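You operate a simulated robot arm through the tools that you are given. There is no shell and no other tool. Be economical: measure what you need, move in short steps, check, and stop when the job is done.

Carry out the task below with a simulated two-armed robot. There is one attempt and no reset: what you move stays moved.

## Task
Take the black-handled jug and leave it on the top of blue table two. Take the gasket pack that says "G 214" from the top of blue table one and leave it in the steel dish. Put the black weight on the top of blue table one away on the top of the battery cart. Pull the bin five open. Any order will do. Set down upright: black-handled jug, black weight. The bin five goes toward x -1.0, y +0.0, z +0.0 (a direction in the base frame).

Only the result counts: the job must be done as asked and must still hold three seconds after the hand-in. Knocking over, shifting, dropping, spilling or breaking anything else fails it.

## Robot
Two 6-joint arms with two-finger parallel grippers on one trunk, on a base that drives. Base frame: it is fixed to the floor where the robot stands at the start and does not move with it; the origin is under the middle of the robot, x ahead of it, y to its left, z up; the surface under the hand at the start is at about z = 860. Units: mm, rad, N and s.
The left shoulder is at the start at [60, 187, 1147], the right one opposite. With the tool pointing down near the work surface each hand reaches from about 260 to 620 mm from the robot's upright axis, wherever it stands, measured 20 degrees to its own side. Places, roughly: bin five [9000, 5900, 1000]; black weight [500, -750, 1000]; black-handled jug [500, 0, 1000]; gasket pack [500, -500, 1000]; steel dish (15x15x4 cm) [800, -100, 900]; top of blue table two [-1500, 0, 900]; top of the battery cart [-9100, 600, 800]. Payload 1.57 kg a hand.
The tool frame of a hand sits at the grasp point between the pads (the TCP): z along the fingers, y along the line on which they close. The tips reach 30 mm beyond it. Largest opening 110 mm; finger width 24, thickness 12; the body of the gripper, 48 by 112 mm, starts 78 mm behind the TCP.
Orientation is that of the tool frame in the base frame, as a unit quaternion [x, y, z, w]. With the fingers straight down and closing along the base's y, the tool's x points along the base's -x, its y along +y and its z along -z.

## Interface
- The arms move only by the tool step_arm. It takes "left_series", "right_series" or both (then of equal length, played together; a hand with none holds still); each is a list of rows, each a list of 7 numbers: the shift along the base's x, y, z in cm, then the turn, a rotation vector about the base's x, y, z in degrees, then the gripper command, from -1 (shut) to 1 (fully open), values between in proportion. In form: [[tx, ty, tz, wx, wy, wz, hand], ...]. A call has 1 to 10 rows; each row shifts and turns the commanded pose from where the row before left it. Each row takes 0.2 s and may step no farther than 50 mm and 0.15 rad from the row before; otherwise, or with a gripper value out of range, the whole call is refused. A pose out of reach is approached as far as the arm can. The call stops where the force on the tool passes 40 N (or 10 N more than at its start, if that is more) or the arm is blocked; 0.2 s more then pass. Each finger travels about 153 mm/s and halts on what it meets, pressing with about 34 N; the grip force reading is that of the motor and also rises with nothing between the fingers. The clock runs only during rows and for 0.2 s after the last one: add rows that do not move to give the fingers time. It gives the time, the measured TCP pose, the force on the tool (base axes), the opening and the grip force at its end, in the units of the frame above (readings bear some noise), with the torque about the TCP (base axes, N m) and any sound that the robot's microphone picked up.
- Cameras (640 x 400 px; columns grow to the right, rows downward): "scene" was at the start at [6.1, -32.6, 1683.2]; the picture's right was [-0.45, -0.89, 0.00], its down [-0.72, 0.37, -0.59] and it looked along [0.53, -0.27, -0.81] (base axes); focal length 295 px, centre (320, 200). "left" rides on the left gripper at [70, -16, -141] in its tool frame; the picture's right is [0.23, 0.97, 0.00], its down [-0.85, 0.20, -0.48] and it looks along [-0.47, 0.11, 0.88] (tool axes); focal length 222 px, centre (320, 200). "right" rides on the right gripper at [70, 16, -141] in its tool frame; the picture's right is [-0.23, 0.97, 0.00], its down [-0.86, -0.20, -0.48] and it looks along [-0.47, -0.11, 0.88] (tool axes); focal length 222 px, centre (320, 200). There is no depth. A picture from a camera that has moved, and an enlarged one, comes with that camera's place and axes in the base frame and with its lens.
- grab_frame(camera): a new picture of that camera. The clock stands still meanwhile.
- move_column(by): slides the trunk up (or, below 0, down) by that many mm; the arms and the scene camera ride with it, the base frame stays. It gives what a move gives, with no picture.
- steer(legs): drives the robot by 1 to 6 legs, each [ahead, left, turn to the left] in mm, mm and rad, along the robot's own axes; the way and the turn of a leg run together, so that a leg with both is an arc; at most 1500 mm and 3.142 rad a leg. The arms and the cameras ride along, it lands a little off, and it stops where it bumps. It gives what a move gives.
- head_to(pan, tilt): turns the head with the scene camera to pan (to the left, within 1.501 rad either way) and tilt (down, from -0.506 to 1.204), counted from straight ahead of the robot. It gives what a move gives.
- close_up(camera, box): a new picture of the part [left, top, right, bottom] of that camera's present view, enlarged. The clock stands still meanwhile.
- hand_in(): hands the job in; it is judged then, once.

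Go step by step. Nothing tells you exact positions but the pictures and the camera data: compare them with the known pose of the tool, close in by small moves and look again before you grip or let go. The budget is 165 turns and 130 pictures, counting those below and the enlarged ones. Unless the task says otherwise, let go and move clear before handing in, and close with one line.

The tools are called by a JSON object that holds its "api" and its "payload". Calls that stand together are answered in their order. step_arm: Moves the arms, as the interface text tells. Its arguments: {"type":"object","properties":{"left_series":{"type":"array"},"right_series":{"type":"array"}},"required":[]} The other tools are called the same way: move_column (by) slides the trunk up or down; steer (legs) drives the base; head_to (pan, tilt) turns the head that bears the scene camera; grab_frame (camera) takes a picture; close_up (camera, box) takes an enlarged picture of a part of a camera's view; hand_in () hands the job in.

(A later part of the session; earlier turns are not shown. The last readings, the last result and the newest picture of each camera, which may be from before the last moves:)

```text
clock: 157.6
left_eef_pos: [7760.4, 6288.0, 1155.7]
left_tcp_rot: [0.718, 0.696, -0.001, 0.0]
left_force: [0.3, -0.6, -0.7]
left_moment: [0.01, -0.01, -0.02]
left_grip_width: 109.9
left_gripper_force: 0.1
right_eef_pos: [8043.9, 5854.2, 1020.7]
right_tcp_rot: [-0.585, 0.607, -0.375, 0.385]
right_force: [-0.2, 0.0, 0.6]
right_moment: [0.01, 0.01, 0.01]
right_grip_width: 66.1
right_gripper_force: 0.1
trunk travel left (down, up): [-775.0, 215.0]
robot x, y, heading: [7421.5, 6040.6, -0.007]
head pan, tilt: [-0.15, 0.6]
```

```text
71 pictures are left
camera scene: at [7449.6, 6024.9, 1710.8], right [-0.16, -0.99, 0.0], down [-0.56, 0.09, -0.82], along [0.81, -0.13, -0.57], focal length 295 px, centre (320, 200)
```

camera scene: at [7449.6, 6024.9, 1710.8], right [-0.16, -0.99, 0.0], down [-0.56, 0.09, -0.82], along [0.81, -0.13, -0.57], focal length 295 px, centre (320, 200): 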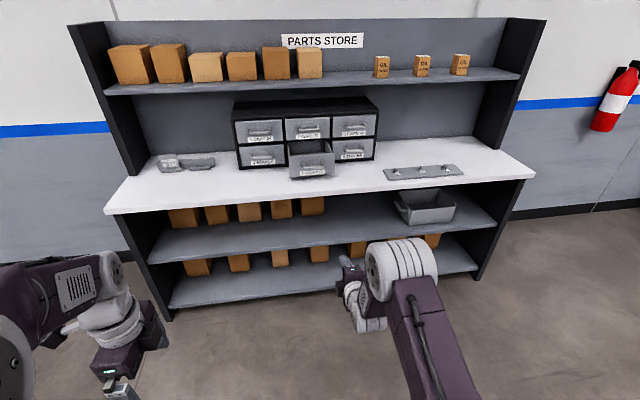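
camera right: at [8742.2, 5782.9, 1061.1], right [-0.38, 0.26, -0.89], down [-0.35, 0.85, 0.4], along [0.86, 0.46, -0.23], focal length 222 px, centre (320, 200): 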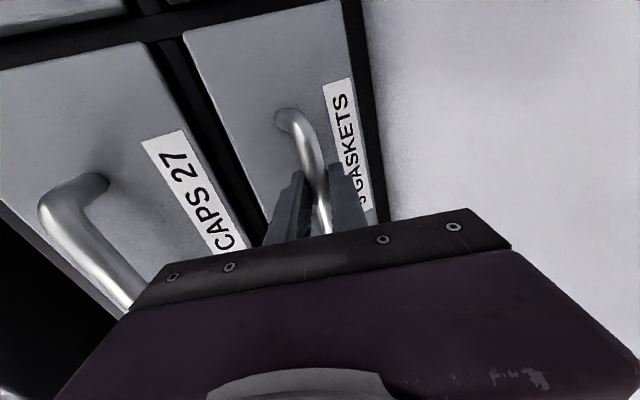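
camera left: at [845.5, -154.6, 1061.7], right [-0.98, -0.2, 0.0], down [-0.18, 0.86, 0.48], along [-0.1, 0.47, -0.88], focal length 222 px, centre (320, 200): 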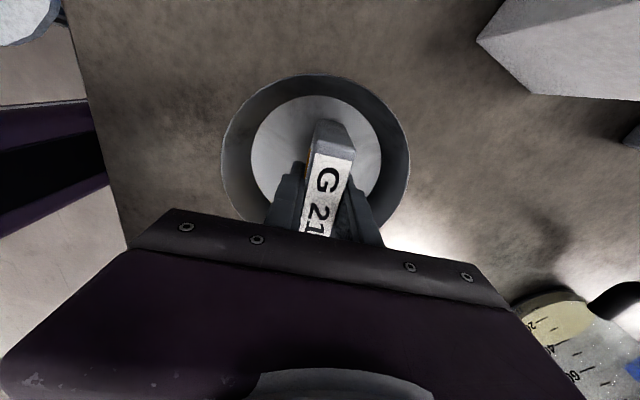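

Bin five stands open. Now I point the right hand down again and drive back toward table one's near side.

{"api": "step_arm", "payload": {"right_series": [[-2, 0, 1, 0, 8.2, 0, 1], [-2, 0, 1, 0, 8.2, 0, 1], [-2, 0, 1, 0, 8.2, 0, 1], [-2, 0, 1, 0, 8.2, 0, 1], [-2, 0, 1, 0, 8.2, 0, 1], [-2, 0, 1, 0, 8.2, 0, 1], [-2, 0, 1, 0, 8.2, 0, 1], [-2, 0, 1, 0, 7.6, 0, 1], [0, 0, 0, 0, 0, 0, 1]]}}

{"api": "steer", "payload": {"legs": [[-1164, -888, 0.007], [-1164, -888, 0], [-1164, -888, 0], [-1164, -888, 0]]}}

```text
clock: 159.6
left_eef_pos: [7759.6, 6288.8, 1156.4]
left_tcp_rot: [0.718, 0.696, 0.0, -0.001]
left_force: [0.7, 0.3, 0.5]
left_moment: [0.02, -0.01, 0.03]
left_grip_width: 110.1
left_gripper_force: 0.0
right_eef_pos: [7886.9, 5849.7, 1099.0]
right_tcp_rot: [-0.696, 0.718, -0.002, -0.001]
right_force: [0.5, 0.8, 0.4]
right_moment: [0.03, 0.02, 0.01]
right_grip_width: 109.9
right_gripper_force: 0.1
right hand out of reach, approached as far as the arm can: row 4
trunk travel left (down, up): [-775.0, 215.0]
robot x, y, heading: [7417.1, 6037.8, -0.01]
head pan, tilt: [-0.15, 0.6]
```

```text
clock: 187.5
left_eef_pos: [3155.0, 2659.3, 1156.9]
left_tcp_rot: [0.703, 0.711, 0.0, 0.0]
left_force: [-0.4, -0.3, 0.5]
left_moment: [-0.02, 0.02, -0.01]
left_grip_width: 110.1
left_gripper_force: 0.0
right_eef_pos: [3302.6, 2226.8, 1097.7]
right_tcp_rot: [0.711, -0.703, 0.002, 0.001]
right_force: [0.2, -0.7, 0.3]
right_moment: [-0.01, 0.01, -0.05]
right_grip_width: 109.9
right_gripper_force: 0.1
trunk travel left (down, up): [-775.0, 215.0]
robot x, y, heading: [2831.7, 2396.4, 0.033]
head pan, tilt: [-0.15, 0.6]
```

Partway back, all fine. Continue around the table's left end to its near side.

{"api": "steer", "payload": {"legs": [[0, 0, -0.033], [-1070, -249, 0], [-1070, -249, 0], [-1070, -249, 0], [0, -1000, 0], [0, -1000, 0]]}}

{"api": "head_to", "payload": {"pan": -0.1, "tilt": 0.8}}

{"api": "grab_frame", "payload": {"camera": "scene"}}

```text
clock: 213.3
left_eef_pos: [-19.0, -66.4, 1155.7]
left_tcp_rot: [0.707, 0.708, 0.0, 0.0]
left_force: [0.9, 0.8, -0.4]
left_moment: [0.03, -0.01, 0.01]
left_grip_width: 110.0
left_gripper_force: 0.0
right_eef_pos: [123.0, -500.3, 1097.8]
right_tcp_rot: [0.708, -0.706, 0.001, 0.001]
right_force: [-0.6, -0.8, 0.0]
right_moment: [0.0, 0.0, 0.0]
right_grip_width: 110.1
right_gripper_force: 0.1
trunk travel left (down, up): [-775.0, 215.0]
robot x, y, heading: [-348.5, -327.6, 0.029]
head pan, tilt: [-0.15, 0.6]
```

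```text
clock: 214.1
left_eef_pos: [-19.3, -66.7, 1156.4]
left_tcp_rot: [0.706, 0.708, 0.0, 0.0]
left_force: [0.0, 0.1, -0.1]
left_moment: [-0.02, 0.0, -0.02]
left_grip_width: 110.1
left_gripper_force: 0.1
right_eef_pos: [123.2, -499.8, 1098.5]
right_tcp_rot: [0.708, -0.706, 0.002, 0.001]
right_force: [0.8, 0.7, 0.7]
right_moment: [-0.04, 0.0, 0.02]
right_grip_width: 110.1
right_gripper_force: 0.0
trunk travel left (down, up): [-775.0, 215.0]
robot x, y, heading: [-350.7, -329.8, 0.023]
head pan, tilt: [-0.099, 0.799]
```

```text
70 pictures are left
camera scene: at [-329.0, -335.2, 1694.0], right [-0.07, -1.0, 0.0], down [-0.71, 0.05, -0.7], along [0.7, -0.05, -0.72], focal length 295 px, centre (320, 200)
```

scene: 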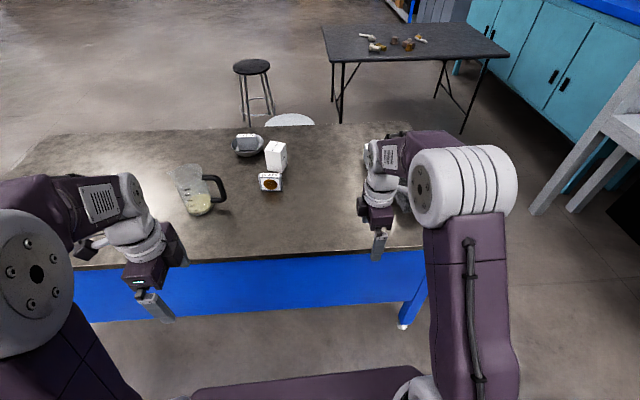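

I'll drive forward to the table and view weight and jug closely.

{"api": "steer", "payload": {"legs": [[0, 0, -0.024], [345, 0, 0]]}}

{"api": "step_arm", "payload": {"right_series": [[-4.5, -1, 1, 0, 0, 0, 1], [-4.5, -1, 1, 0, 0, 0, 1], [-4.5, -1, 1, 0, 0, 0, 1], [0, 0, 0, 0, 0, 0, 1]]}}

{"api": "head_to", "payload": {"pan": -0.3, "tilt": 0.95}}

{"api": "grab_frame", "payload": {"camera": "scene"}}

{"api": "grab_frame", "payload": {"camera": "right"}}

```text
clock: 216.7
left_eef_pos: [330.3, -74.7, 1157.1]
left_tcp_rot: [0.716, 0.698, 0.001, 0.0]
left_force: [0.5, -0.4, 1.0]
left_moment: [0.01, -0.03, -0.03]
left_grip_width: 110.2
left_gripper_force: 0.1
right_eef_pos: [460.4, -512.4, 1098.7]
right_tcp_rot: [-0.699, 0.716, -0.003, 0.0]
right_force: [0.0, 0.4, 0.4]
right_moment: [-0.04, -0.02, 0.01]
right_grip_width: 109.8
right_gripper_force: 0.0
trunk travel left (down, up): [-775.0, 215.0]
robot x, y, heading: [-10.0, -328.6, 0.0]
head pan, tilt: [-0.099, 0.799]
```

```text
clock: 217.7
left_eef_pos: [330.9, -74.2, 1156.3]
left_tcp_rot: [0.716, 0.698, -0.001, 0.0]
left_force: [-0.2, 0.7, 0.2]
left_moment: [0.0, 0.02, -0.04]
left_grip_width: 110.0
left_gripper_force: 0.0
right_eef_pos: [326.1, -540.1, 1126.9]
right_tcp_rot: [-0.699, 0.715, -0.002, 0.0]
right_force: [0.1, 0.1, 0.5]
right_moment: [0.0, 0.01, 0.0]
right_grip_width: 110.0
right_gripper_force: 0.1
trunk travel left (down, up): [-775.0, 215.0]
robot x, y, heading: [-7.0, -329.8, -0.003]
head pan, tilt: [-0.099, 0.799]
```

```text
clock: 218.4
left_eef_pos: [329.8, -73.9, 1155.7]
left_tcp_rot: [0.715, 0.699, 0.0, 0.0]
left_force: [0.0, -0.4, -0.1]
left_moment: [0.01, 0.02, 0.01]
left_grip_width: 109.7
left_gripper_force: 0.1
right_eef_pos: [325.7, -540.2, 1126.8]
right_tcp_rot: [-0.698, 0.716, -0.002, -0.001]
right_force: [-0.3, -0.4, -0.6]
right_moment: [0.01, 0.0, 0.02]
right_grip_width: 109.9
right_gripper_force: 0.1
trunk travel left (down, up): [-775.0, 215.0]
robot x, y, heading: [-9.6, -326.2, -0.002]
head pan, tilt: [-0.3, 0.949]
```

```text
69 pictures are left
camera scene: at [3.1, -348.3, 1682.5], right [-0.29, -0.96, 0.0], down [-0.78, 0.24, -0.58], along [0.56, -0.17, -0.81], focal length 295 px, centre (320, 200)
```

scene: 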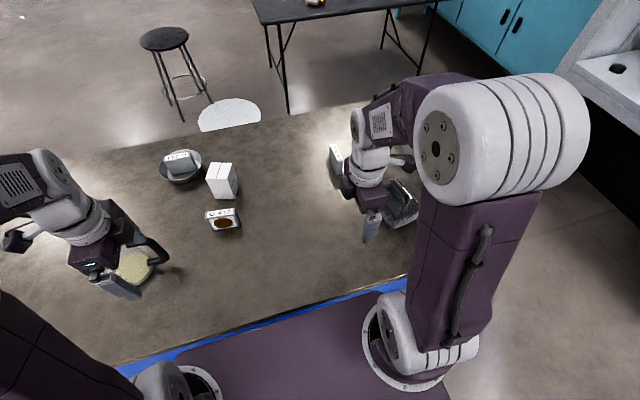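

```text
68 pictures are left
camera right: at [308.6, -609.0, 1270.7], right [-0.97, 0.25, 0.0], down [0.22, 0.85, 0.48], along [0.12, 0.46, -0.88], focal length 222 px, centre (320, 200)
```

right: 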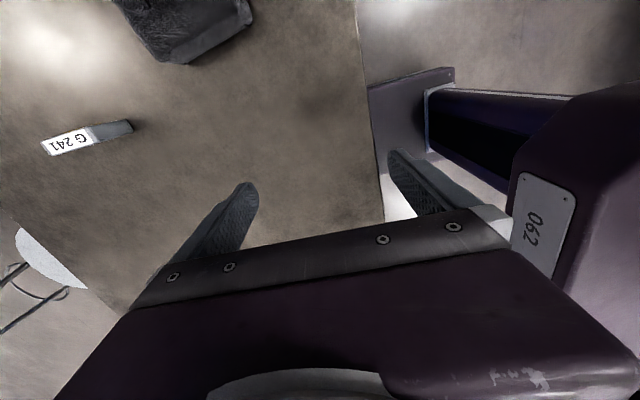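

The weight is hidden by the arm from the head; I'll move the right hand back over the table's end for a clear wrist view.

{"api": "step_arm", "payload": {"right_series": [[0, -4, 2.5, 0, 0, 0, 1], [0, -4, 2.5, 0, 0, 0, 1], [1, -4, 2.5, 0, 0, 0, 1], [1, -4.5, 0, 0, 0, 0, 1], [1, -4.5, 0, 0, 0, 0, 1], [1, -4.5, 0, 0, 0, 0, 1], [0, 0, 0, 0, 0, 0, 1]]}}

{"api": "grab_frame", "payload": {"camera": "right"}}

{"api": "close_up", "payload": {"camera": "scene", "box": [340, 140, 460, 240]}}

```text
clock: 220.0
left_eef_pos: [330.0, -73.1, 1155.0]
left_tcp_rot: [0.716, 0.698, 0.0, 0.0]
left_force: [0.2, -0.7, -0.3]
left_moment: [0.02, 0.0, 0.02]
left_grip_width: 110.1
left_gripper_force: 0.0
right_eef_pos: [365.5, -795.8, 1201.8]
right_tcp_rot: [-0.698, 0.716, -0.002, 0.0]
right_force: [-0.2, 0.7, -0.3]
right_moment: [0.01, 0.01, 0.01]
right_grip_width: 110.1
right_gripper_force: 0.0
trunk travel left (down, up): [-775.0, 215.0]
robot x, y, heading: [-9.7, -328.2, 0.002]
head pan, tilt: [-0.3, 0.949]
```

```text
67 pictures are left
camera right: at [347.6, -865.1, 1345.4], right [-0.97, 0.25, 0.0], down [0.22, 0.85, 0.48], along [0.12, 0.46, -0.88], focal length 222 px, centre (320, 200)
```

right: 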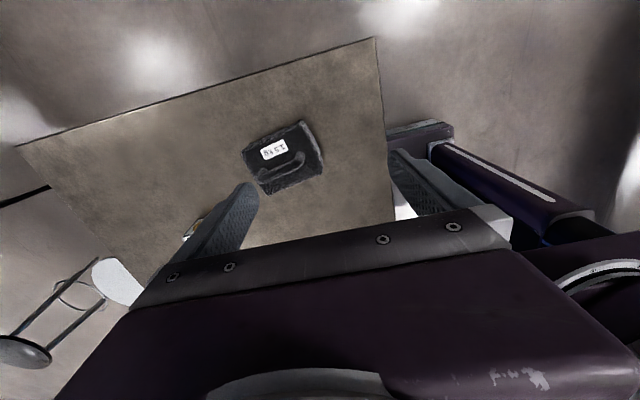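

```text
4.00 times, centred on (400, 190) of scene
camera zoom: at [2.5, -347.6, 1682.4], right [-0.3, -0.96, 0.0], down [-0.78, 0.24, -0.58], along [0.56, -0.17, -0.81], focal length 1180 px, centre (0, 240)
```

zoom: 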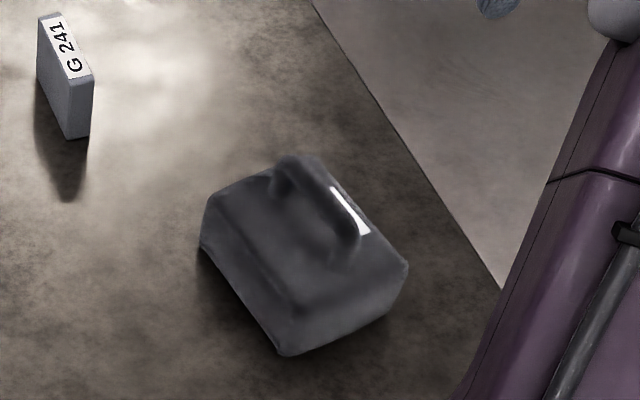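

{"api": "close_up", "payload": {"camera": "right", "box": [220, 105, 350, 205]}}

```text
4.00 times, centred on (285, 155) of right
camera zoom: at [347.6, -865.1, 1345.4], right [-0.97, 0.25, 0.0], down [0.22, 0.85, 0.48], along [0.12, 0.46, -0.88], focal length 888 px, centre (460, 380)
```

zoom: 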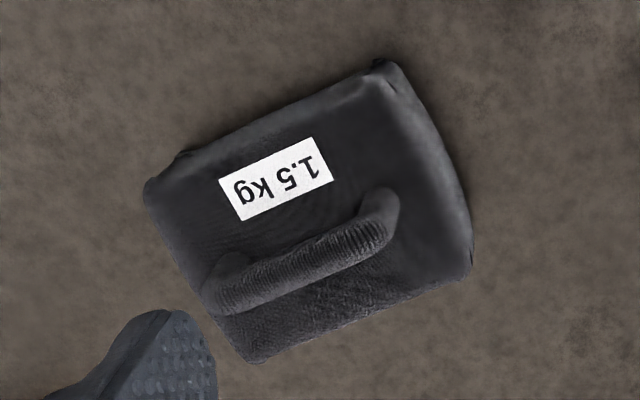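

The 1.5 kg weight has an arched handle, mid at about (455,-743,~962), axis ~12° from x. I'll turn the right wrist by -76° and bring it above the handle.

{"api": "step_arm", "payload": {"right_series": [[1, 0.6, 0, 0, 0, -8.5, 1], [1, 0.6, 0, 0, 0, -8.5, 1], [1, 0.6, 0, 0, 0, -8.5, 1], [1, 0.6, 0, 0, 0, -8.5, 1], [1, 0.6, 0, 0, 0, -8.5, 1], [1, 0.6, 0, 0, 0, -8.5, 1], [1, 0.6, -3, 0, 0, -8.5, 1], [1, 0.6, -4, 0, 0, -8.5, 1], [1, 0.5, -4.5, 0, 0, -8.4, 1], [0, 0, 0, 0, 0, 0, 1]]}}

{"api": "grab_frame", "payload": {"camera": "right"}}

{"api": "close_up", "payload": {"camera": "scene", "box": [340, 120, 460, 240]}}

```text
clock: 222.2
left_eef_pos: [329.4, -74.2, 1155.5]
left_tcp_rot: [0.716, 0.699, -0.001, 0.0]
left_force: [-0.3, -0.9, -0.5]
left_moment: [0.03, -0.01, -0.01]
left_grip_width: 110.1
left_gripper_force: 0.1
right_eef_pos: [457.2, -743.4, 1088.8]
right_tcp_rot: [-0.105, 0.994, -0.001, -0.002]
right_force: [-0.6, 0.6, 0.3]
right_moment: [0.02, -0.01, -0.01]
right_grip_width: 110.0
right_gripper_force: 0.2
trunk travel left (down, up): [-775.0, 215.0]
robot x, y, heading: [-8.5, -329.1, 0.004]
head pan, tilt: [-0.3, 0.949]
```

```text
64 pictures are left
camera right: at [386.4, -742.1, 1231.2], right [0.02, 1.0, 0.0], down [0.88, -0.01, 0.48], along [0.48, -0.01, -0.88], focal length 222 px, centre (320, 200)
```

right: 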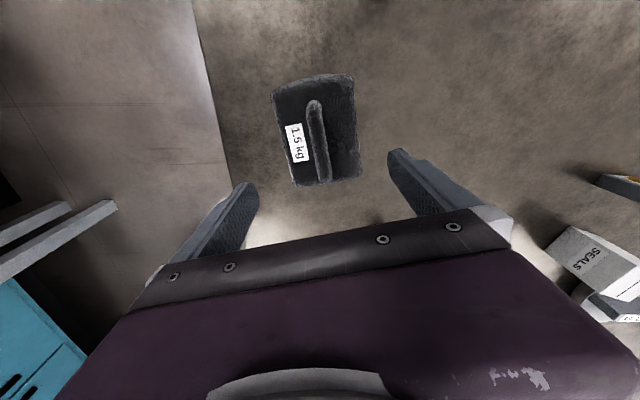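

```text
3.33 times, centred on (400, 180) of scene
camera zoom: at [2.3, -348.3, 1682.4], right [-0.3, -0.96, 0.0], down [-0.78, 0.24, -0.58], along [0.56, -0.17, -0.81], focal length 983 px, centre (53, 267)
```

zoom: 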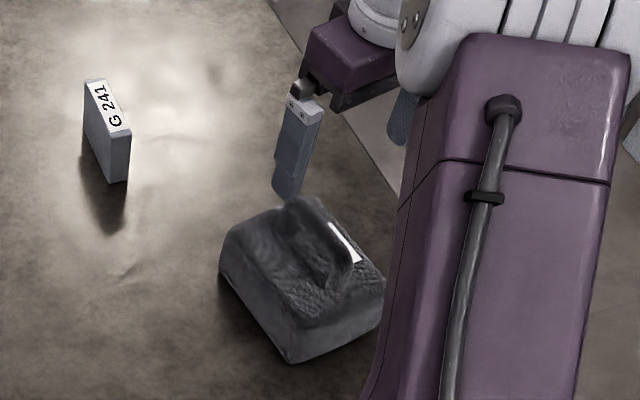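

Aligned to within a few degrees. I descend with half-open fingers to z 972 and look.

{"api": "step_arm", "payload": {"right_series": [[-0.2, -0.2, -4, 0, 0, -2.5, 0], [0, 0, -4, 0, 0, 0, 0], [0, 0, -3.7, 0, 0, 0, 0], [0, 0, 0, 0, 0, 0, 0]]}}

{"api": "grab_frame", "payload": {"camera": "right"}}

{"api": "close_up", "payload": {"camera": "scene", "box": [350, 140, 450, 240]}}

```text
clock: 223.2
left_eef_pos: [330.4, -73.7, 1156.2]
left_tcp_rot: [0.716, 0.699, -0.001, -0.001]
left_force: [0.0, -0.4, -0.3]
left_moment: [0.01, -0.01, -0.02]
left_grip_width: 110.1
left_gripper_force: 0.1
right_eef_pos: [454.0, -745.2, 972.5]
right_tcp_rot: [-0.085, 0.996, 0.0, -0.002]
right_force: [0.3, -0.1, -0.2]
right_moment: [-0.06, 0.0, 0.02]
right_grip_width: 55.2
right_gripper_force: 0.1
trunk travel left (down, up): [-775.0, 215.0]
robot x, y, heading: [-9.9, -326.9, 0.0]
head pan, tilt: [-0.3, 0.949]
```

```text
62 pictures are left
camera right: at [384.3, -740.5, 1114.5], right [0.06, 1.0, 0.0], down [0.88, -0.05, 0.48], along [0.47, -0.03, -0.88], focal length 222 px, centre (320, 200)
```

right: 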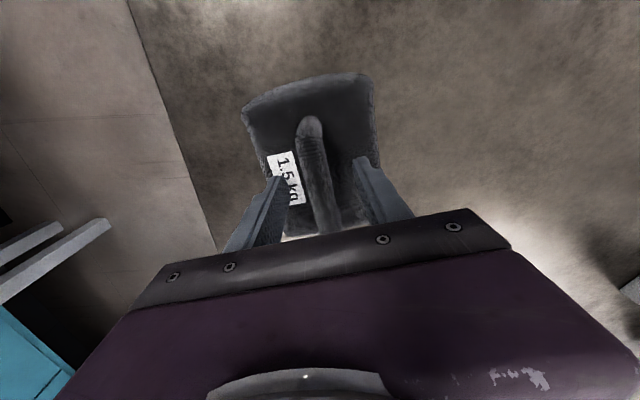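

```text
4.00 times, centred on (400, 190) of scene
camera zoom: at [2.7, -348.3, 1682.4], right [-0.3, -0.96, 0.0], down [-0.78, 0.24, -0.58], along [0.56, -0.17, -0.81], focal length 1180 px, centre (0, 240)
```

zoom: 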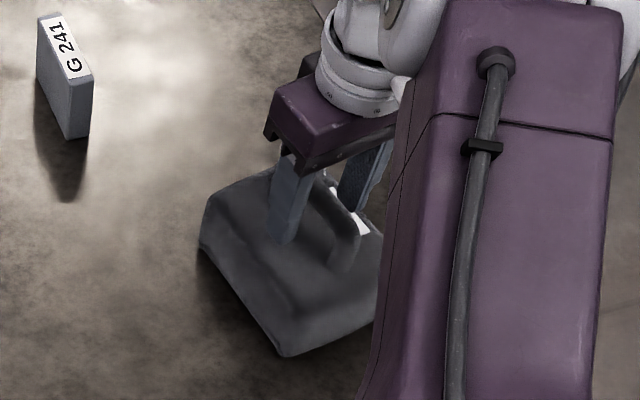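

The bar is between the fingers. Lower 14 mm more with care, then close.

{"api": "step_arm", "payload": {"right_series": [[0, 0, -0.7, 0, 0, 0, 0], [0, 0, -0.7, 0, 0, 0, 0], [0, 0, 0, 0, 0, 0, 0]]}}

{"api": "step_arm", "payload": {"right_series": [[0, 0, 0, 0, 0, 0, -1], [0, 0, 0, 0, 0, 0, -1], [0, 0, 0, 0, 0, 0, -1], [0, 0, 0, 0, 0, 0, -1]]}}

{"api": "grab_frame", "payload": {"camera": "right"}}

```text
clock: 224.0
left_eef_pos: [327.7, -71.9, 1157.3]
left_tcp_rot: [0.715, 0.699, -0.001, 0.0]
left_force: [0.2, -0.1, -0.1]
left_moment: [0.01, -0.03, -0.03]
left_grip_width: 109.8
left_gripper_force: 0.0
right_eef_pos: [454.4, -744.8, 960.5]
right_tcp_rot: [-0.084, 0.996, -0.003, 0.0]
right_force: [2.4, -0.1, 18.5]
right_moment: [0.59, 0.05, -0.15]
right_grip_width: 54.0
right_gripper_force: 0.0
trunk travel left (down, up): [-775.0, 215.0]
robot x, y, heading: [-6.9, -329.0, 0.006]
head pan, tilt: [-0.3, 0.949]
```

```text
clock: 225.0
left_eef_pos: [328.2, -72.5, 1156.0]
left_tcp_rot: [0.715, 0.699, 0.001, 0.002]
left_force: [-0.6, -0.4, 0.2]
left_moment: [0.02, 0.0, 0.02]
left_grip_width: 110.0
left_gripper_force: 0.1
right_eef_pos: [453.6, -743.5, 960.3]
right_tcp_rot: [-0.084, 0.996, -0.003, -0.001]
right_force: [2.8, 1.3, 23.3]
right_moment: [0.27, 0.23, -0.26]
right_grip_width: 17.6
right_gripper_force: 32.3
trunk travel left (down, up): [-775.0, 215.0]
robot x, y, heading: [-6.6, -330.0, -0.004]
head pan, tilt: [-0.3, 0.949]
```

```text
60 pictures are left
camera right: at [382.9, -739.1, 1102.7], right [0.06, 1.0, -0.01], down [0.88, -0.05, 0.48], along [0.48, -0.03, -0.88], focal length 222 px, centre (320, 200)
```

right: 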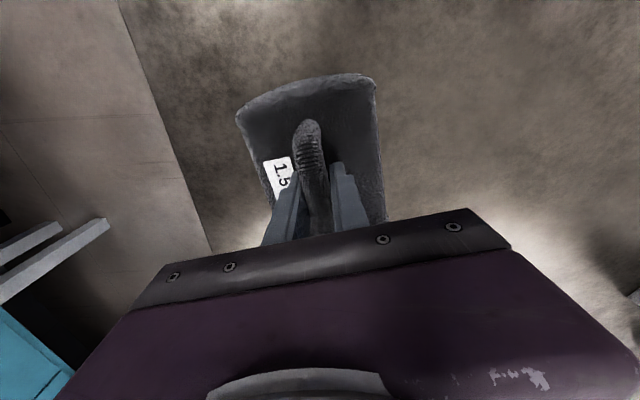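

The handle is gripped. I test-lift the weight.

{"api": "step_arm", "payload": {"right_series": [[0, 0, 1, 0, 0, 0, -1], [0, 0, 2, 0, 0, 0, -1], [0, 0, 3, 0, 0, 0, -1], [0, 0, 4, 0, 0, 0, -1], [0, 0, 0, 0, 0, 0, -1], [0, 0, 0, 0, 0, 0, -1]]}}

{"api": "close_up", "payload": {"camera": "scene", "box": [340, 120, 460, 240]}}

{"api": "head_to", "payload": {"pan": 0.25, "tilt": 0.95}}

{"api": "grab_frame", "payload": {"camera": "scene"}}

{"api": "grab_frame", "payload": {"camera": "left"}}

```text
clock: 226.4
left_eef_pos: [332.0, -76.9, 1156.2]
left_tcp_rot: [0.716, 0.698, 0.0, 0.0]
left_force: [0.5, 0.7, -0.3]
left_moment: [0.02, 0.01, -0.01]
left_grip_width: 109.9
left_gripper_force: 0.0
right_eef_pos: [454.6, -745.8, 1055.8]
right_tcp_rot: [-0.084, 0.996, -0.001, -0.003]
right_force: [0.4, 0.6, -14.8]
right_moment: [-0.02, 0.04, -0.05]
right_grip_width: 17.6
right_gripper_force: 31.9
trunk travel left (down, up): [-775.0, 215.0]
robot x, y, heading: [-4.9, -331.9, -0.002]
head pan, tilt: [-0.3, 0.949]
```

```text
3.33 times, centred on (400, 180) of scene
camera zoom: at [5.5, -350.5, 1682.3], right [-0.3, -0.96, 0.0], down [-0.78, 0.24, -0.58], along [0.55, -0.17, -0.81], focal length 983 px, centre (53, 267)
```

zoom: 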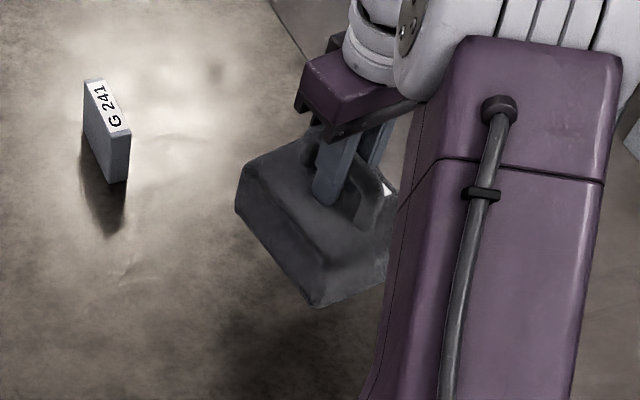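

```text
clock: 227.4
left_eef_pos: [331.5, -76.3, 1154.5]
left_tcp_rot: [0.715, 0.699, 0.0, 0.0]
left_force: [0.7, 0.3, -0.5]
left_moment: [0.0, 0.01, 0.01]
left_grip_width: 109.8
left_gripper_force: 0.0
right_eef_pos: [453.8, -746.5, 1055.9]
right_tcp_rot: [-0.085, 0.996, 0.0, -0.002]
right_force: [-0.6, 0.5, -14.3]
right_moment: [0.03, 0.01, -0.01]
right_grip_width: 17.8
right_gripper_force: 32.6
trunk travel left (down, up): [-775.0, 215.0]
robot x, y, heading: [-4.2, -331.0, 0.001]
head pan, tilt: [0.25, 0.949]
```

```text
58 pictures are left
camera scene: at [6.1, -311.1, 1682.4], right [0.25, -0.97, 0.0], down [-0.79, -0.2, -0.58], along [0.56, 0.14, -0.81], focal length 295 px, centre (320, 200)
```

scene: 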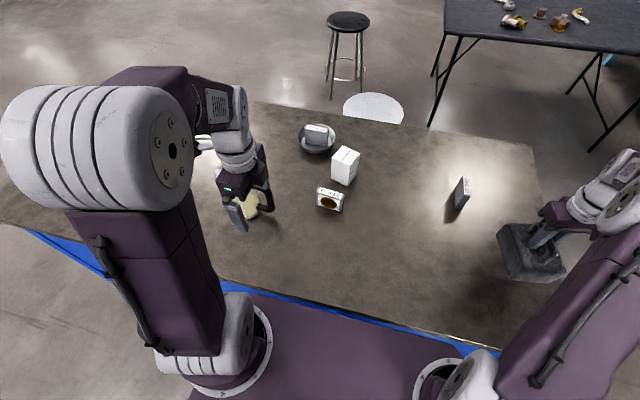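

```text
57 pictures are left
camera left: at [315.3, -4.9, 1296.9], right [0.98, 0.2, 0.0], down [0.18, -0.86, 0.48], along [0.1, -0.47, -0.88], focal length 222 px, centre (320, 200)
```

left: 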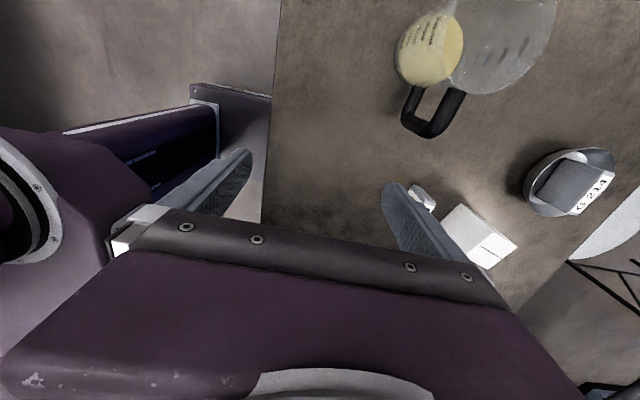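

The weight hangs level in the right hand. The jug centre is about (477,70), handle toward -y at about (472,-28). I bring the left hand above the handle.

{"api": "step_arm", "payload": {"left_series": [[4, 1, 0, 0, 0, 0, 1], [4, 1, 0, 0, 0, 0, 1], [4, 1.5, 0, 0, 0, 0, 1], [2, 1, 0, 0, 0, 0, 1], [0, 0, 0, 0, 0, 0, 1]]}}

{"api": "grab_frame", "payload": {"camera": "left"}}

{"api": "close_up", "payload": {"camera": "scene", "box": [160, 120, 360, 260]}}

```text
clock: 228.6
left_eef_pos: [473.1, -30.7, 1155.6]
left_tcp_rot: [0.716, 0.699, 0.0, -0.001]
left_force: [0.6, -0.7, -0.5]
left_moment: [0.01, 0.01, -0.03]
left_grip_width: 110.0
left_gripper_force: 0.0
right_eef_pos: [454.1, -746.3, 1055.8]
right_tcp_rot: [-0.084, 0.996, -0.001, -0.002]
right_force: [0.7, 0.0, -14.8]
right_moment: [0.02, 0.04, 0.01]
right_grip_width: 17.7
right_gripper_force: 32.2
trunk travel left (down, up): [-775.0, 215.0]
robot x, y, heading: [-4.3, -328.6, 0.0]
head pan, tilt: [0.25, 0.949]
```

```text
56 pictures are left
camera left: at [456.2, 40.0, 1296.5], right [0.98, 0.2, 0.0], down [0.18, -0.86, 0.48], along [0.1, -0.47, -0.88], focal length 222 px, centre (320, 200)
```

left: 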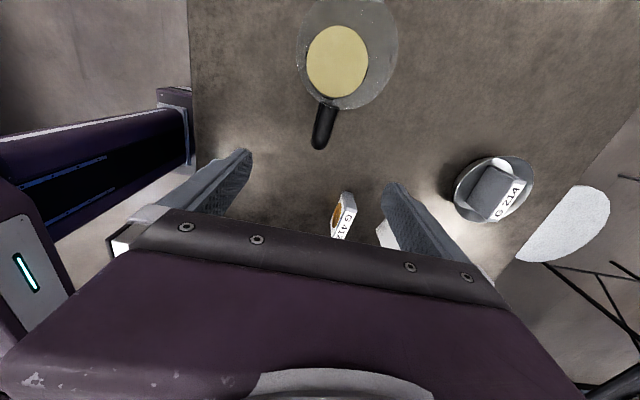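

```text
2.86 times, centred on (260, 190) of scene
camera zoom: at [5.5, -311.3, 1682.4], right [0.25, -0.97, 0.0], down [-0.79, -0.2, -0.58], along [0.56, 0.15, -0.81], focal length 843 px, centre (491, 229)
```

zoom: 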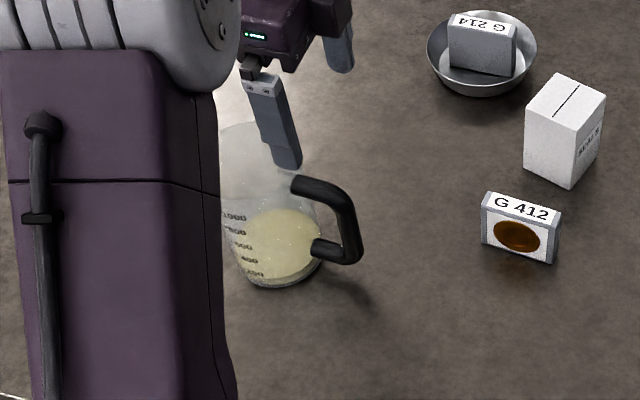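

The handle runs along y with its grip bar at about (470,-36), z 930–1010. I'll descend around it with fingers closing along x.

{"api": "step_arm", "payload": {"left_series": [[-0.2, 0, -4.8, 0, 0, 0, 0.3], [0, 0, -4.8, 0, 0, 0, 0.3], [0, 0, -4, 0, 0, 0, 0.3], [0, 0, 0, 0, 0, 0, 0.3]]}}

{"api": "grab_frame", "payload": {"camera": "left"}}

{"api": "close_up", "payload": {"camera": "scene", "box": [190, 150, 310, 240]}}

```text
clock: 229.6
left_eef_pos: [472.2, -31.1, 1017.5]
left_tcp_rot: [0.716, 0.699, 0.0, -0.001]
left_force: [-0.6, -0.4, 0.4]
left_moment: [0.0, 0.01, 0.0]
left_grip_width: 71.3
left_gripper_force: 0.1
right_eef_pos: [453.7, -745.2, 1055.9]
right_tcp_rot: [-0.084, 0.996, -0.001, -0.003]
right_force: [-0.3, 0.1, -13.9]
right_moment: [0.01, 0.03, 0.0]
right_grip_width: 17.5
right_gripper_force: 32.4
trunk travel left (down, up): [-775.0, 215.0]
robot x, y, heading: [-8.6, -329.3, -0.002]
head pan, tilt: [0.25, 0.949]
```

```text
54 pictures are left
camera left: at [455.4, 40.2, 1159.0], right [0.98, 0.2, 0.0], down [0.18, -0.86, 0.48], along [0.1, -0.47, -0.88], focal length 222 px, centre (320, 200)
```

left: 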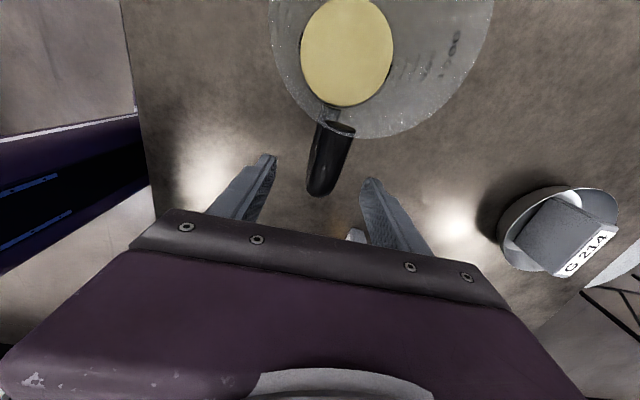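

```text
4.44 times, centred on (250, 195) of scene
camera zoom: at [5.9, -311.1, 1682.4], right [0.25, -0.97, 0.0], down [-0.79, -0.2, -0.58], along [0.56, 0.15, -0.81], focal length 1311 px, centre (631, 222)
```

zoom: 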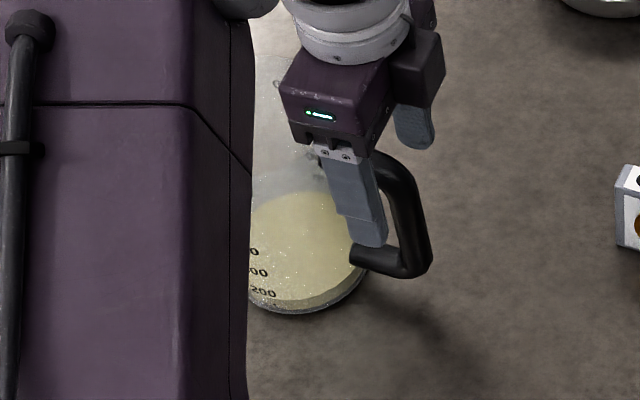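

Fingers straddle the handle. I shift 7 mm toward -y, so that the grip bar is fully covered, descend and close.

{"api": "step_arm", "payload": {"left_series": [[0, -0.7, -1, 0, 0, 0, 0.3], [0, 0, -2, 0, 0, 0, 0.3], [0, 0, -1.4, 0, 0, 0, 0.3], [0, 0, 0, 0, 0, 0, 0.3]]}}

{"api": "close_up", "payload": {"camera": "scene", "box": [190, 150, 310, 240]}}

```text
clock: 230.6
left_eef_pos: [470.8, -36.7, 976.2]
left_tcp_rot: [0.715, 0.699, 0.0, -0.001]
left_force: [0.3, 0.1, 0.3]
left_moment: [0.03, -0.01, -0.01]
left_grip_width: 71.6
left_gripper_force: 0.2
right_eef_pos: [454.9, -748.1, 1055.7]
right_tcp_rot: [-0.085, 0.996, 0.0, -0.002]
right_force: [0.6, 0.5, -14.4]
right_moment: [0.01, 0.02, -0.01]
right_grip_width: 17.6
right_gripper_force: 32.8
trunk travel left (down, up): [-775.0, 215.0]
robot x, y, heading: [-9.6, -328.0, 0.0]
head pan, tilt: [0.25, 0.949]
```

```text
4.44 times, centred on (250, 195) of scene
camera zoom: at [6.0, -311.2, 1682.4], right [0.25, -0.97, 0.0], down [-0.79, -0.2, -0.58], along [0.56, 0.15, -0.81], focal length 1311 px, centre (631, 222)
```

zoom: 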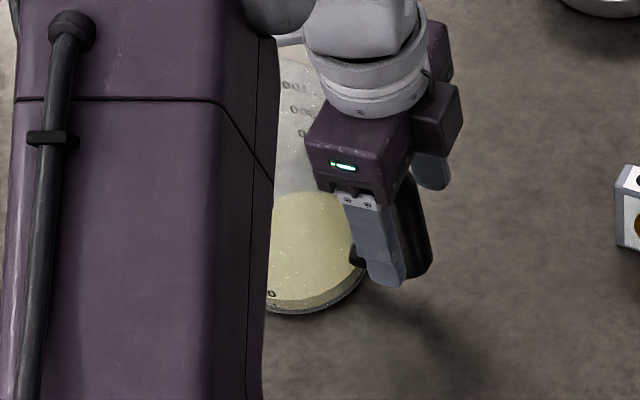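

The bar sits at the outer edge of the fingers; I shift 8 mm more toward -y before closing.

{"api": "step_arm", "payload": {"left_series": [[0, -0.9, 0, 0, 0, 0, 0.3], [0, 0, 0, 0, 0, 0, -1], [0, 0, 0, 0, 0, 0, -1], [0, 0, 0, 0, 0, 0, -1], [0, 0, 0, 0, 0, 0, -1], [0, 0, 0, 0, 0, 0, -1]]}}

{"api": "grab_frame", "payload": {"camera": "left"}}

{"api": "close_up", "payload": {"camera": "scene", "box": [190, 150, 310, 240]}}

```text
clock: 232.0
left_eef_pos: [469.2, -45.0, 975.3]
left_tcp_rot: [0.716, 0.698, 0.0, -0.001]
left_force: [-0.3, -0.2, 1.5]
left_moment: [0.16, -0.14, -0.02]
left_grip_width: 21.2
left_gripper_force: 34.1
right_eef_pos: [455.0, -746.5, 1056.4]
right_tcp_rot: [-0.084, 0.996, -0.001, -0.003]
right_force: [0.3, -0.6, -15.5]
right_moment: [0.02, 0.06, -0.03]
right_grip_width: 17.9
right_gripper_force: 33.0
trunk travel left (down, up): [-775.0, 215.0]
robot x, y, heading: [-7.2, -330.3, -0.0]
head pan, tilt: [0.25, 0.949]
```

```text
51 pictures are left
camera left: at [453.1, 24.8, 1117.0], right [0.98, 0.2, 0.0], down [0.18, -0.86, 0.48], along [0.1, -0.47, -0.88], focal length 222 px, centre (320, 200)
```

left: 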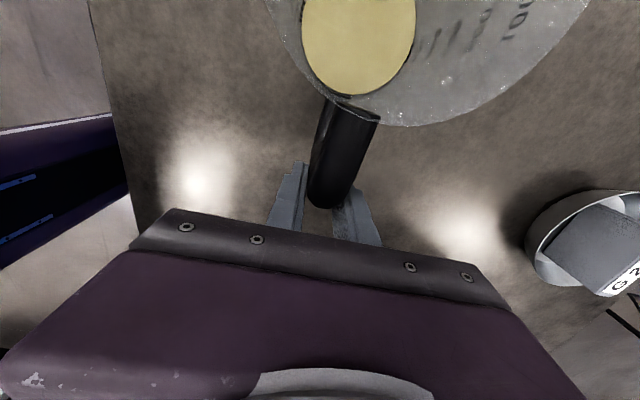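

```text
4.44 times, centred on (250, 195) of scene
camera zoom: at [6.0, -311.2, 1682.4], right [0.25, -0.97, 0.0], down [-0.79, -0.2, -0.58], along [0.56, 0.15, -0.81], focal length 1311 px, centre (631, 222)
```

zoom: 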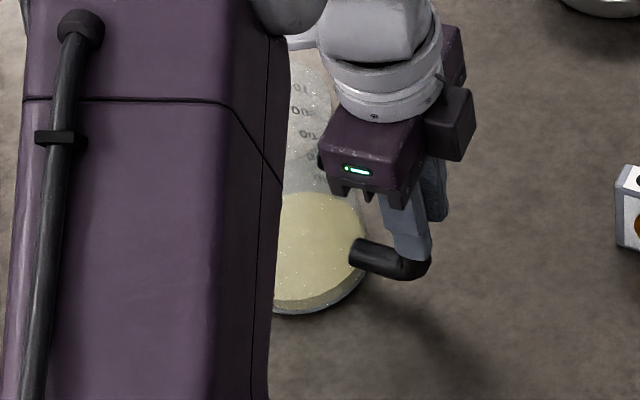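

The handle is gripped (21 mm). Gentle test lift.

{"api": "step_arm", "payload": {"left_series": [[0, 0, 0.5, 0, 0, 0, -1], [0, 0, 0.5, 0, 0, 0, -1], [0, 0, 0.5, 0, 0, 0, -1], [0, 0, 0.5, 0, 0, 0, -1], [0, 0, 0, 0, 0, 0, -1], [0, 0, 0, 0, 0, 0, -1]]}}

{"api": "grab_frame", "payload": {"camera": "left"}}

{"api": "close_up", "payload": {"camera": "scene", "box": [190, 150, 310, 240]}}

```text
clock: 233.4
left_eef_pos: [471.0, -46.1, 995.2]
left_tcp_rot: [0.716, 0.698, 0.001, -0.001]
left_force: [-0.1, -0.3, -1.7]
left_moment: [-0.12, 0.0, -0.01]
left_grip_width: 21.0
left_gripper_force: 33.7
right_eef_pos: [455.4, -746.0, 1055.7]
right_tcp_rot: [-0.085, 0.996, 0.0, -0.002]
right_force: [-0.4, -0.4, -14.5]
right_moment: [0.01, -0.01, -0.02]
right_grip_width: 17.5
right_gripper_force: 31.8
trunk travel left (down, up): [-775.0, 215.0]
robot x, y, heading: [-5.9, -325.4, 0.002]
head pan, tilt: [0.25, 0.949]
```

```text
49 pictures are left
camera left: at [454.2, 24.1, 1136.4], right [0.98, 0.2, 0.0], down [0.18, -0.86, 0.48], along [0.1, -0.47, -0.88], focal length 222 px, centre (320, 200)
```

left: 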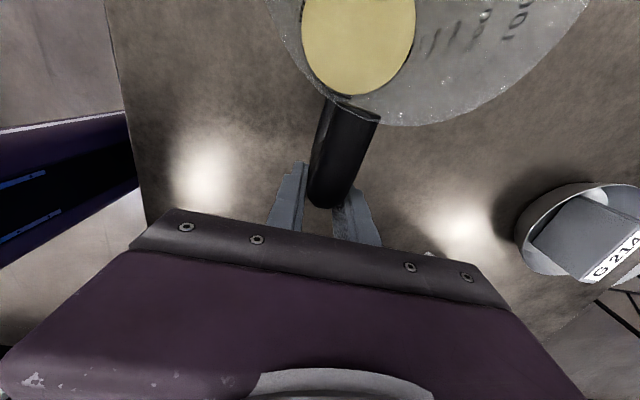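

```text
4.44 times, centred on (250, 195) of scene
camera zoom: at [6.5, -310.7, 1682.4], right [0.25, -0.97, 0.0], down [-0.79, -0.2, -0.58], along [0.56, 0.15, -0.81], focal length 1311 px, centre (631, 222)
```

zoom: 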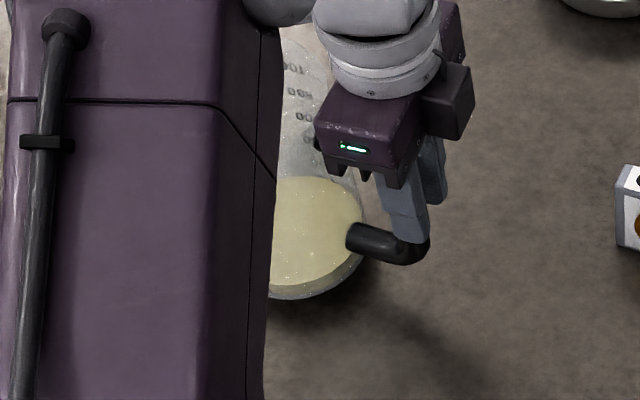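

The jug is light and hangs upright. I'll raise it, back away, turn around toward table two and look.

{"api": "step_arm", "payload": {"left_series": [[0, 0, 1, 0, 0, 0, -1], [0, 0, 2, 0, 0, 0, -1], [0, 0, 2, 0, 0, 0, -1], [0, 0, 2, 0, 0, 0, -1], [0, 0, 1, 0, 0, 0, -1], [0, 0, 0, 0, 0, 0, -1]], "right_series": [[0, 0, 1, 0, 0, 0, -1], [0, 0, 1, 0, 0, 0, -1], [0, 0, 1, 0, 0, 0, -1], [0, 0, 0, 0, 0, 0, -1], [0, 0, 0, 0, 0, 0, -1], [0, 0, 0, 0, 0, 0, -1]]}}

{"api": "steer", "payload": {"legs": [[-420, 0, 0], [0, 0, 1.571], [0, 0, 1.571], [0, -350, 0]]}}

{"api": "head_to", "payload": {"pan": 0.15, "tilt": 0.8}}

{"api": "grab_frame", "payload": {"camera": "scene"}}

```text
clock: 234.8
left_eef_pos: [470.6, -45.7, 1074.5]
left_tcp_rot: [0.716, 0.698, 0.0, -0.001]
left_force: [-0.7, 0.0, -1.7]
left_moment: [-0.13, -0.01, -0.02]
left_grip_width: 21.3
left_gripper_force: 34.5
right_eef_pos: [454.3, -748.2, 1086.5]
right_tcp_rot: [-0.085, 0.996, -0.001, -0.002]
right_force: [-0.8, 0.1, -14.6]
right_moment: [-0.01, -0.01, 0.01]
right_grip_width: 17.7
right_gripper_force: 32.7
trunk travel left (down, up): [-775.0, 215.0]
robot x, y, heading: [-6.5, -323.3, 0.007]
head pan, tilt: [0.25, 0.949]
```

```text
clock: 246.9
left_eef_pos: [-904.9, -262.3, 1075.4]
left_tcp_rot: [-0.699, 0.715, 0.001, 0.0]
left_force: [0.4, 0.6, -1.4]
left_moment: [0.16, -0.03, 0.01]
left_grip_width: 21.1
left_gripper_force: 33.7
right_eef_pos: [-889.8, 438.2, 1087.0]
right_tcp_rot: [0.996, 0.086, 0.002, -0.001]
right_force: [0.3, -0.3, -15.0]
right_moment: [0.02, -0.04, 0.0]
right_grip_width: 17.9
right_gripper_force: 32.0
trunk travel left (down, up): [-775.0, 215.0]
robot x, y, heading: [-425.9, 21.3, -3.136]
head pan, tilt: [0.25, 0.949]
```

```text
clock: 247.6
left_eef_pos: [-903.5, -259.9, 1074.5]
left_tcp_rot: [-0.699, 0.715, -0.001, -0.001]
left_force: [0.4, 0.9, -1.8]
left_moment: [0.13, -0.03, -0.02]
left_grip_width: 21.6
left_gripper_force: 33.9
right_eef_pos: [-890.9, 440.9, 1087.2]
right_tcp_rot: [0.996, 0.085, 0.003, 0.0]
right_force: [-0.4, 0.4, -14.6]
right_moment: [0.05, -0.06, 0.0]
right_grip_width: 17.7
right_gripper_force: 32.2
trunk travel left (down, up): [-775.0, 215.0]
robot x, y, heading: [-428.9, 20.7, -3.142]
head pan, tilt: [0.15, 0.799]
```

```text
47 pictures are left
camera scene: at [-449.4, 12.6, 1693.9], right [-0.15, 0.99, 0.0], down [0.71, 0.11, -0.7], along [-0.69, -0.11, -0.72], focal length 295 px, centre (320, 200)
```

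scene: 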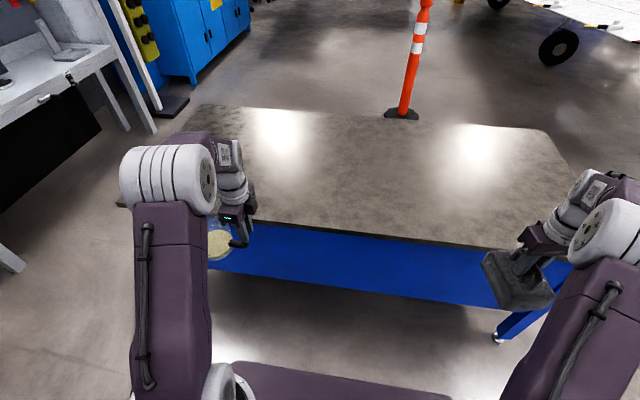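

Table two's top is empty and its near edge is at x≈-1107. I'll drive ahead 390 mm so the jug is over the top.

{"api": "steer", "payload": {"legs": [[390, 0, 0]]}}

{"api": "step_arm", "payload": {"left_series": [[0, 0, -3, 0, 0, 0, -1], [0, 0, -3, 0, 0, 0, -1], [0, 0, -1.5, 0, 0, 0, -1], [0, 0, 0, 0, 0, 0, -1]]}}

{"api": "head_to", "payload": {"pan": 0.4, "tilt": 0.85}}

{"api": "grab_frame", "payload": {"camera": "scene"}}

```text
clock: 250.0
left_eef_pos: [-1287.9, -265.0, 1075.2]
left_tcp_rot: [-0.701, 0.713, -0.001, 0.0]
left_force: [0.3, -0.3, -1.9]
left_moment: [0.14, -0.02, -0.02]
left_grip_width: 21.3
left_gripper_force: 33.9
right_eef_pos: [-1278.5, 435.2, 1085.7]
right_tcp_rot: [0.996, 0.089, 0.003, -0.001]
right_force: [0.1, -0.8, -14.9]
right_moment: [0.01, -0.06, -0.03]
right_grip_width: 17.8
right_gripper_force: 32.4
trunk travel left (down, up): [-775.0, 215.0]
robot x, y, heading: [-818.0, 19.1, -3.134]
head pan, tilt: [0.15, 0.799]
```

```text
clock: 251.0
left_eef_pos: [-1288.8, -267.5, 999.7]
left_tcp_rot: [-0.701, 0.713, -0.002, 0.0]
left_force: [0.2, -0.5, -1.4]
left_moment: [0.14, -0.03, 0.01]
left_grip_width: 21.4
left_gripper_force: 33.9
right_eef_pos: [-1278.5, 434.7, 1085.3]
right_tcp_rot: [0.996, 0.088, 0.002, 0.001]
right_force: [0.7, -0.5, -14.9]
right_moment: [0.0, -0.04, 0.0]
right_grip_width: 17.6
right_gripper_force: 32.8
trunk travel left (down, up): [-775.0, 215.0]
robot x, y, heading: [-818.2, 23.0, -3.135]
head pan, tilt: [0.15, 0.799]
```

```text
clock: 251.8
left_eef_pos: [-1289.4, -267.0, 1000.0]
left_tcp_rot: [-0.701, 0.713, -0.002, -0.001]
left_force: [0.5, 0.0, -2.3]
left_moment: [0.17, -0.02, -0.03]
left_grip_width: 21.3
left_gripper_force: 34.3
right_eef_pos: [-1280.0, 435.4, 1085.5]
right_tcp_rot: [0.996, 0.089, 0.003, 0.0]
right_force: [0.7, 0.4, -14.9]
right_moment: [0.01, -0.02, 0.0]
right_grip_width: 17.7
right_gripper_force: 32.2
trunk travel left (down, up): [-775.0, 215.0]
robot x, y, heading: [-816.9, 18.3, -3.132]
head pan, tilt: [0.4, 0.85]
```

```text
46 pictures are left
camera scene: at [-828.6, -8.3, 1689.9], right [-0.4, 0.92, 0.0], down [0.69, 0.3, -0.66], along [-0.6, -0.26, -0.75], focal length 295 px, centre (320, 200)
```

scene: 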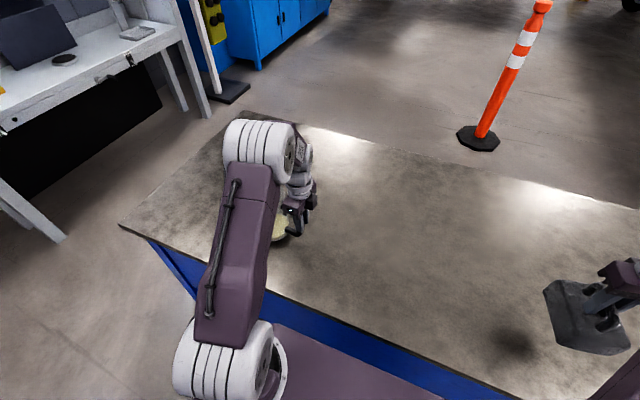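

The jug is over the top of table two. I lower it toward contact (was 975 on table one).

{"api": "step_arm", "payload": {"left_series": [[0, 0, -1.2, 0, 0, 0, -1], [0, 0, -0.8, 0, 0, 0, -1], [0, 0, 0, 0, 0, 0, -1]]}}

{"api": "step_arm", "payload": {"left_series": [[0, 0, -0.3, 0, 0, 0, -1], [0, 0, -0.2, 0, 0, 0, -1], [0, 0, 0, 0, 0, 0, -1]]}}

```text
clock: 252.6
left_eef_pos: [-1290.4, -266.7, 981.0]
left_tcp_rot: [-0.701, 0.713, -0.001, 0.001]
left_force: [-0.7, 0.6, -1.0]
left_moment: [0.16, 0.0, 0.01]
left_grip_width: 21.7
left_gripper_force: 34.5
right_eef_pos: [-1279.8, 436.5, 1086.2]
right_tcp_rot: [0.996, 0.089, 0.004, 0.001]
right_force: [0.5, -0.4, -14.0]
right_moment: [0.0, -0.04, -0.01]
right_grip_width: 17.7
right_gripper_force: 32.4
trunk travel left (down, up): [-775.0, 215.0]
robot x, y, heading: [-816.1, 20.0, -3.134]
head pan, tilt: [0.4, 0.85]
```

```text
clock: 253.4
left_eef_pos: [-1290.1, -265.8, 976.4]
left_tcp_rot: [-0.701, 0.713, -0.001, -0.001]
left_force: [0.0, 0.5, 6.6]
left_moment: [-1.17, 0.08, 0.01]
left_grip_width: 21.3
left_gripper_force: 34.1
right_eef_pos: [-1280.5, 436.4, 1086.7]
right_tcp_rot: [0.996, 0.089, 0.003, 0.0]
right_force: [-0.1, -1.3, -14.0]
right_moment: [0.03, -0.05, -0.01]
right_grip_width: 18.0
right_gripper_force: 32.2
trunk travel left (down, up): [-775.0, 215.0]
robot x, y, heading: [-812.3, 18.6, -3.133]
head pan, tilt: [0.4, 0.85]
```

Contact with the table. Release and rise straight up.

{"api": "step_arm", "payload": {"left_series": [[0, 0, 0, 0, 0, 0, -0.4], [0, 0, 0, 0, 0, 0, 0.3], [0, 0, 0, 0, 0, 0, 0.3], [0, 0, 2, 0, 0, 0, 0.3], [0, 0, 4.5, 0, 0, 0, 0.3], [0, 0, 4.8, 0, 0, 0, 0.3], [0, 0, 4.8, 0, 0, 0, 0.3], [0, 0, 3, 0, 0, 0, 0.3], [3, 3, 0, 0, 0, 0, 0.3], [3, 3, 0, 0, 0, 0, 0.3]]}}

{"api": "step_arm", "payload": {"left_series": [[3, 3, 0, 0, 0, 0, 1], [3, 3, 0, 0, 0, 0, 1], [3, 3, 0, 0, 0, 0, 1], [0, 3, 0, 0, 0, 0, 1]]}}

{"api": "grab_frame", "payload": {"camera": "scene"}}

{"api": "grab_frame", "payload": {"camera": "left"}}

```text
clock: 255.6
left_eef_pos: [-1228.1, -204.4, 1167.3]
left_tcp_rot: [-0.701, 0.713, -0.001, 0.0]
left_force: [0.4, -0.5, 1.0]
left_moment: [-0.01, 0.04, 0.0]
left_grip_width: 71.5
left_gripper_force: 0.0
right_eef_pos: [-1279.6, 436.1, 1086.5]
right_tcp_rot: [0.996, 0.087, 0.003, 0.0]
right_force: [0.4, 1.3, -14.5]
right_moment: [0.02, -0.03, 0.0]
right_grip_width: 17.6
right_gripper_force: 32.2
trunk travel left (down, up): [-775.0, 215.0]
robot x, y, heading: [-817.9, 24.4, -3.137]
head pan, tilt: [0.4, 0.85]
```

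```text
clock: 256.6
left_eef_pos: [-1139.1, -83.3, 1165.6]
left_tcp_rot: [-0.702, 0.712, -0.002, 0.0]
left_force: [-0.6, -0.6, 0.5]
left_moment: [0.03, 0.02, -0.01]
left_grip_width: 110.2
left_gripper_force: 0.1
right_eef_pos: [-1280.8, 436.6, 1084.7]
right_tcp_rot: [0.996, 0.088, 0.003, 0.0]
right_force: [0.5, 0.3, -14.6]
right_moment: [0.0, -0.06, 0.0]
right_grip_width: 17.6
right_gripper_force: 31.9
trunk travel left (down, up): [-775.0, 215.0]
robot x, y, heading: [-820.0, 20.4, -3.135]
head pan, tilt: [0.4, 0.85]
```

```text
45 pictures are left
camera scene: at [-829.2, -6.7, 1689.9], right [-0.4, 0.92, 0.0], down [0.69, 0.3, -0.66], along [-0.6, -0.26, -0.75], focal length 295 px, centre (320, 200)
```

scene: 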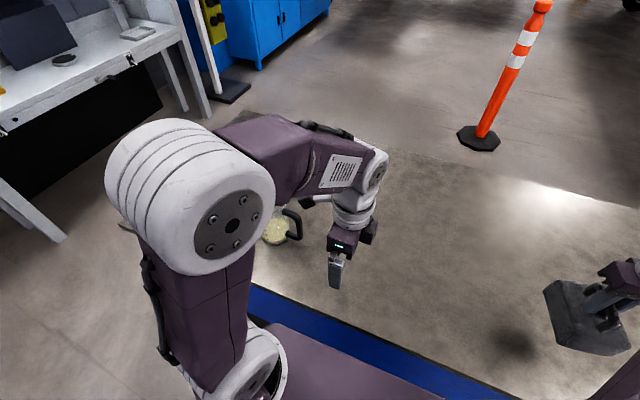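

```text
44 pictures are left
camera left: at [-1125.7, -152.1, 1305.7], right [-0.98, -0.21, 0.0], down [-0.19, 0.86, 0.48], along [-0.1, 0.47, -0.88], focal length 222 px, centre (320, 200)
```

left: 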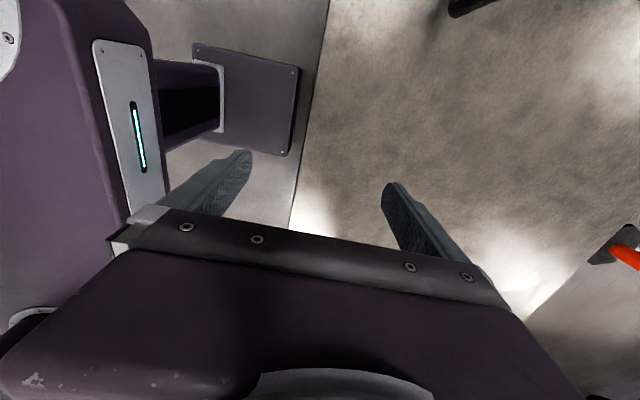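

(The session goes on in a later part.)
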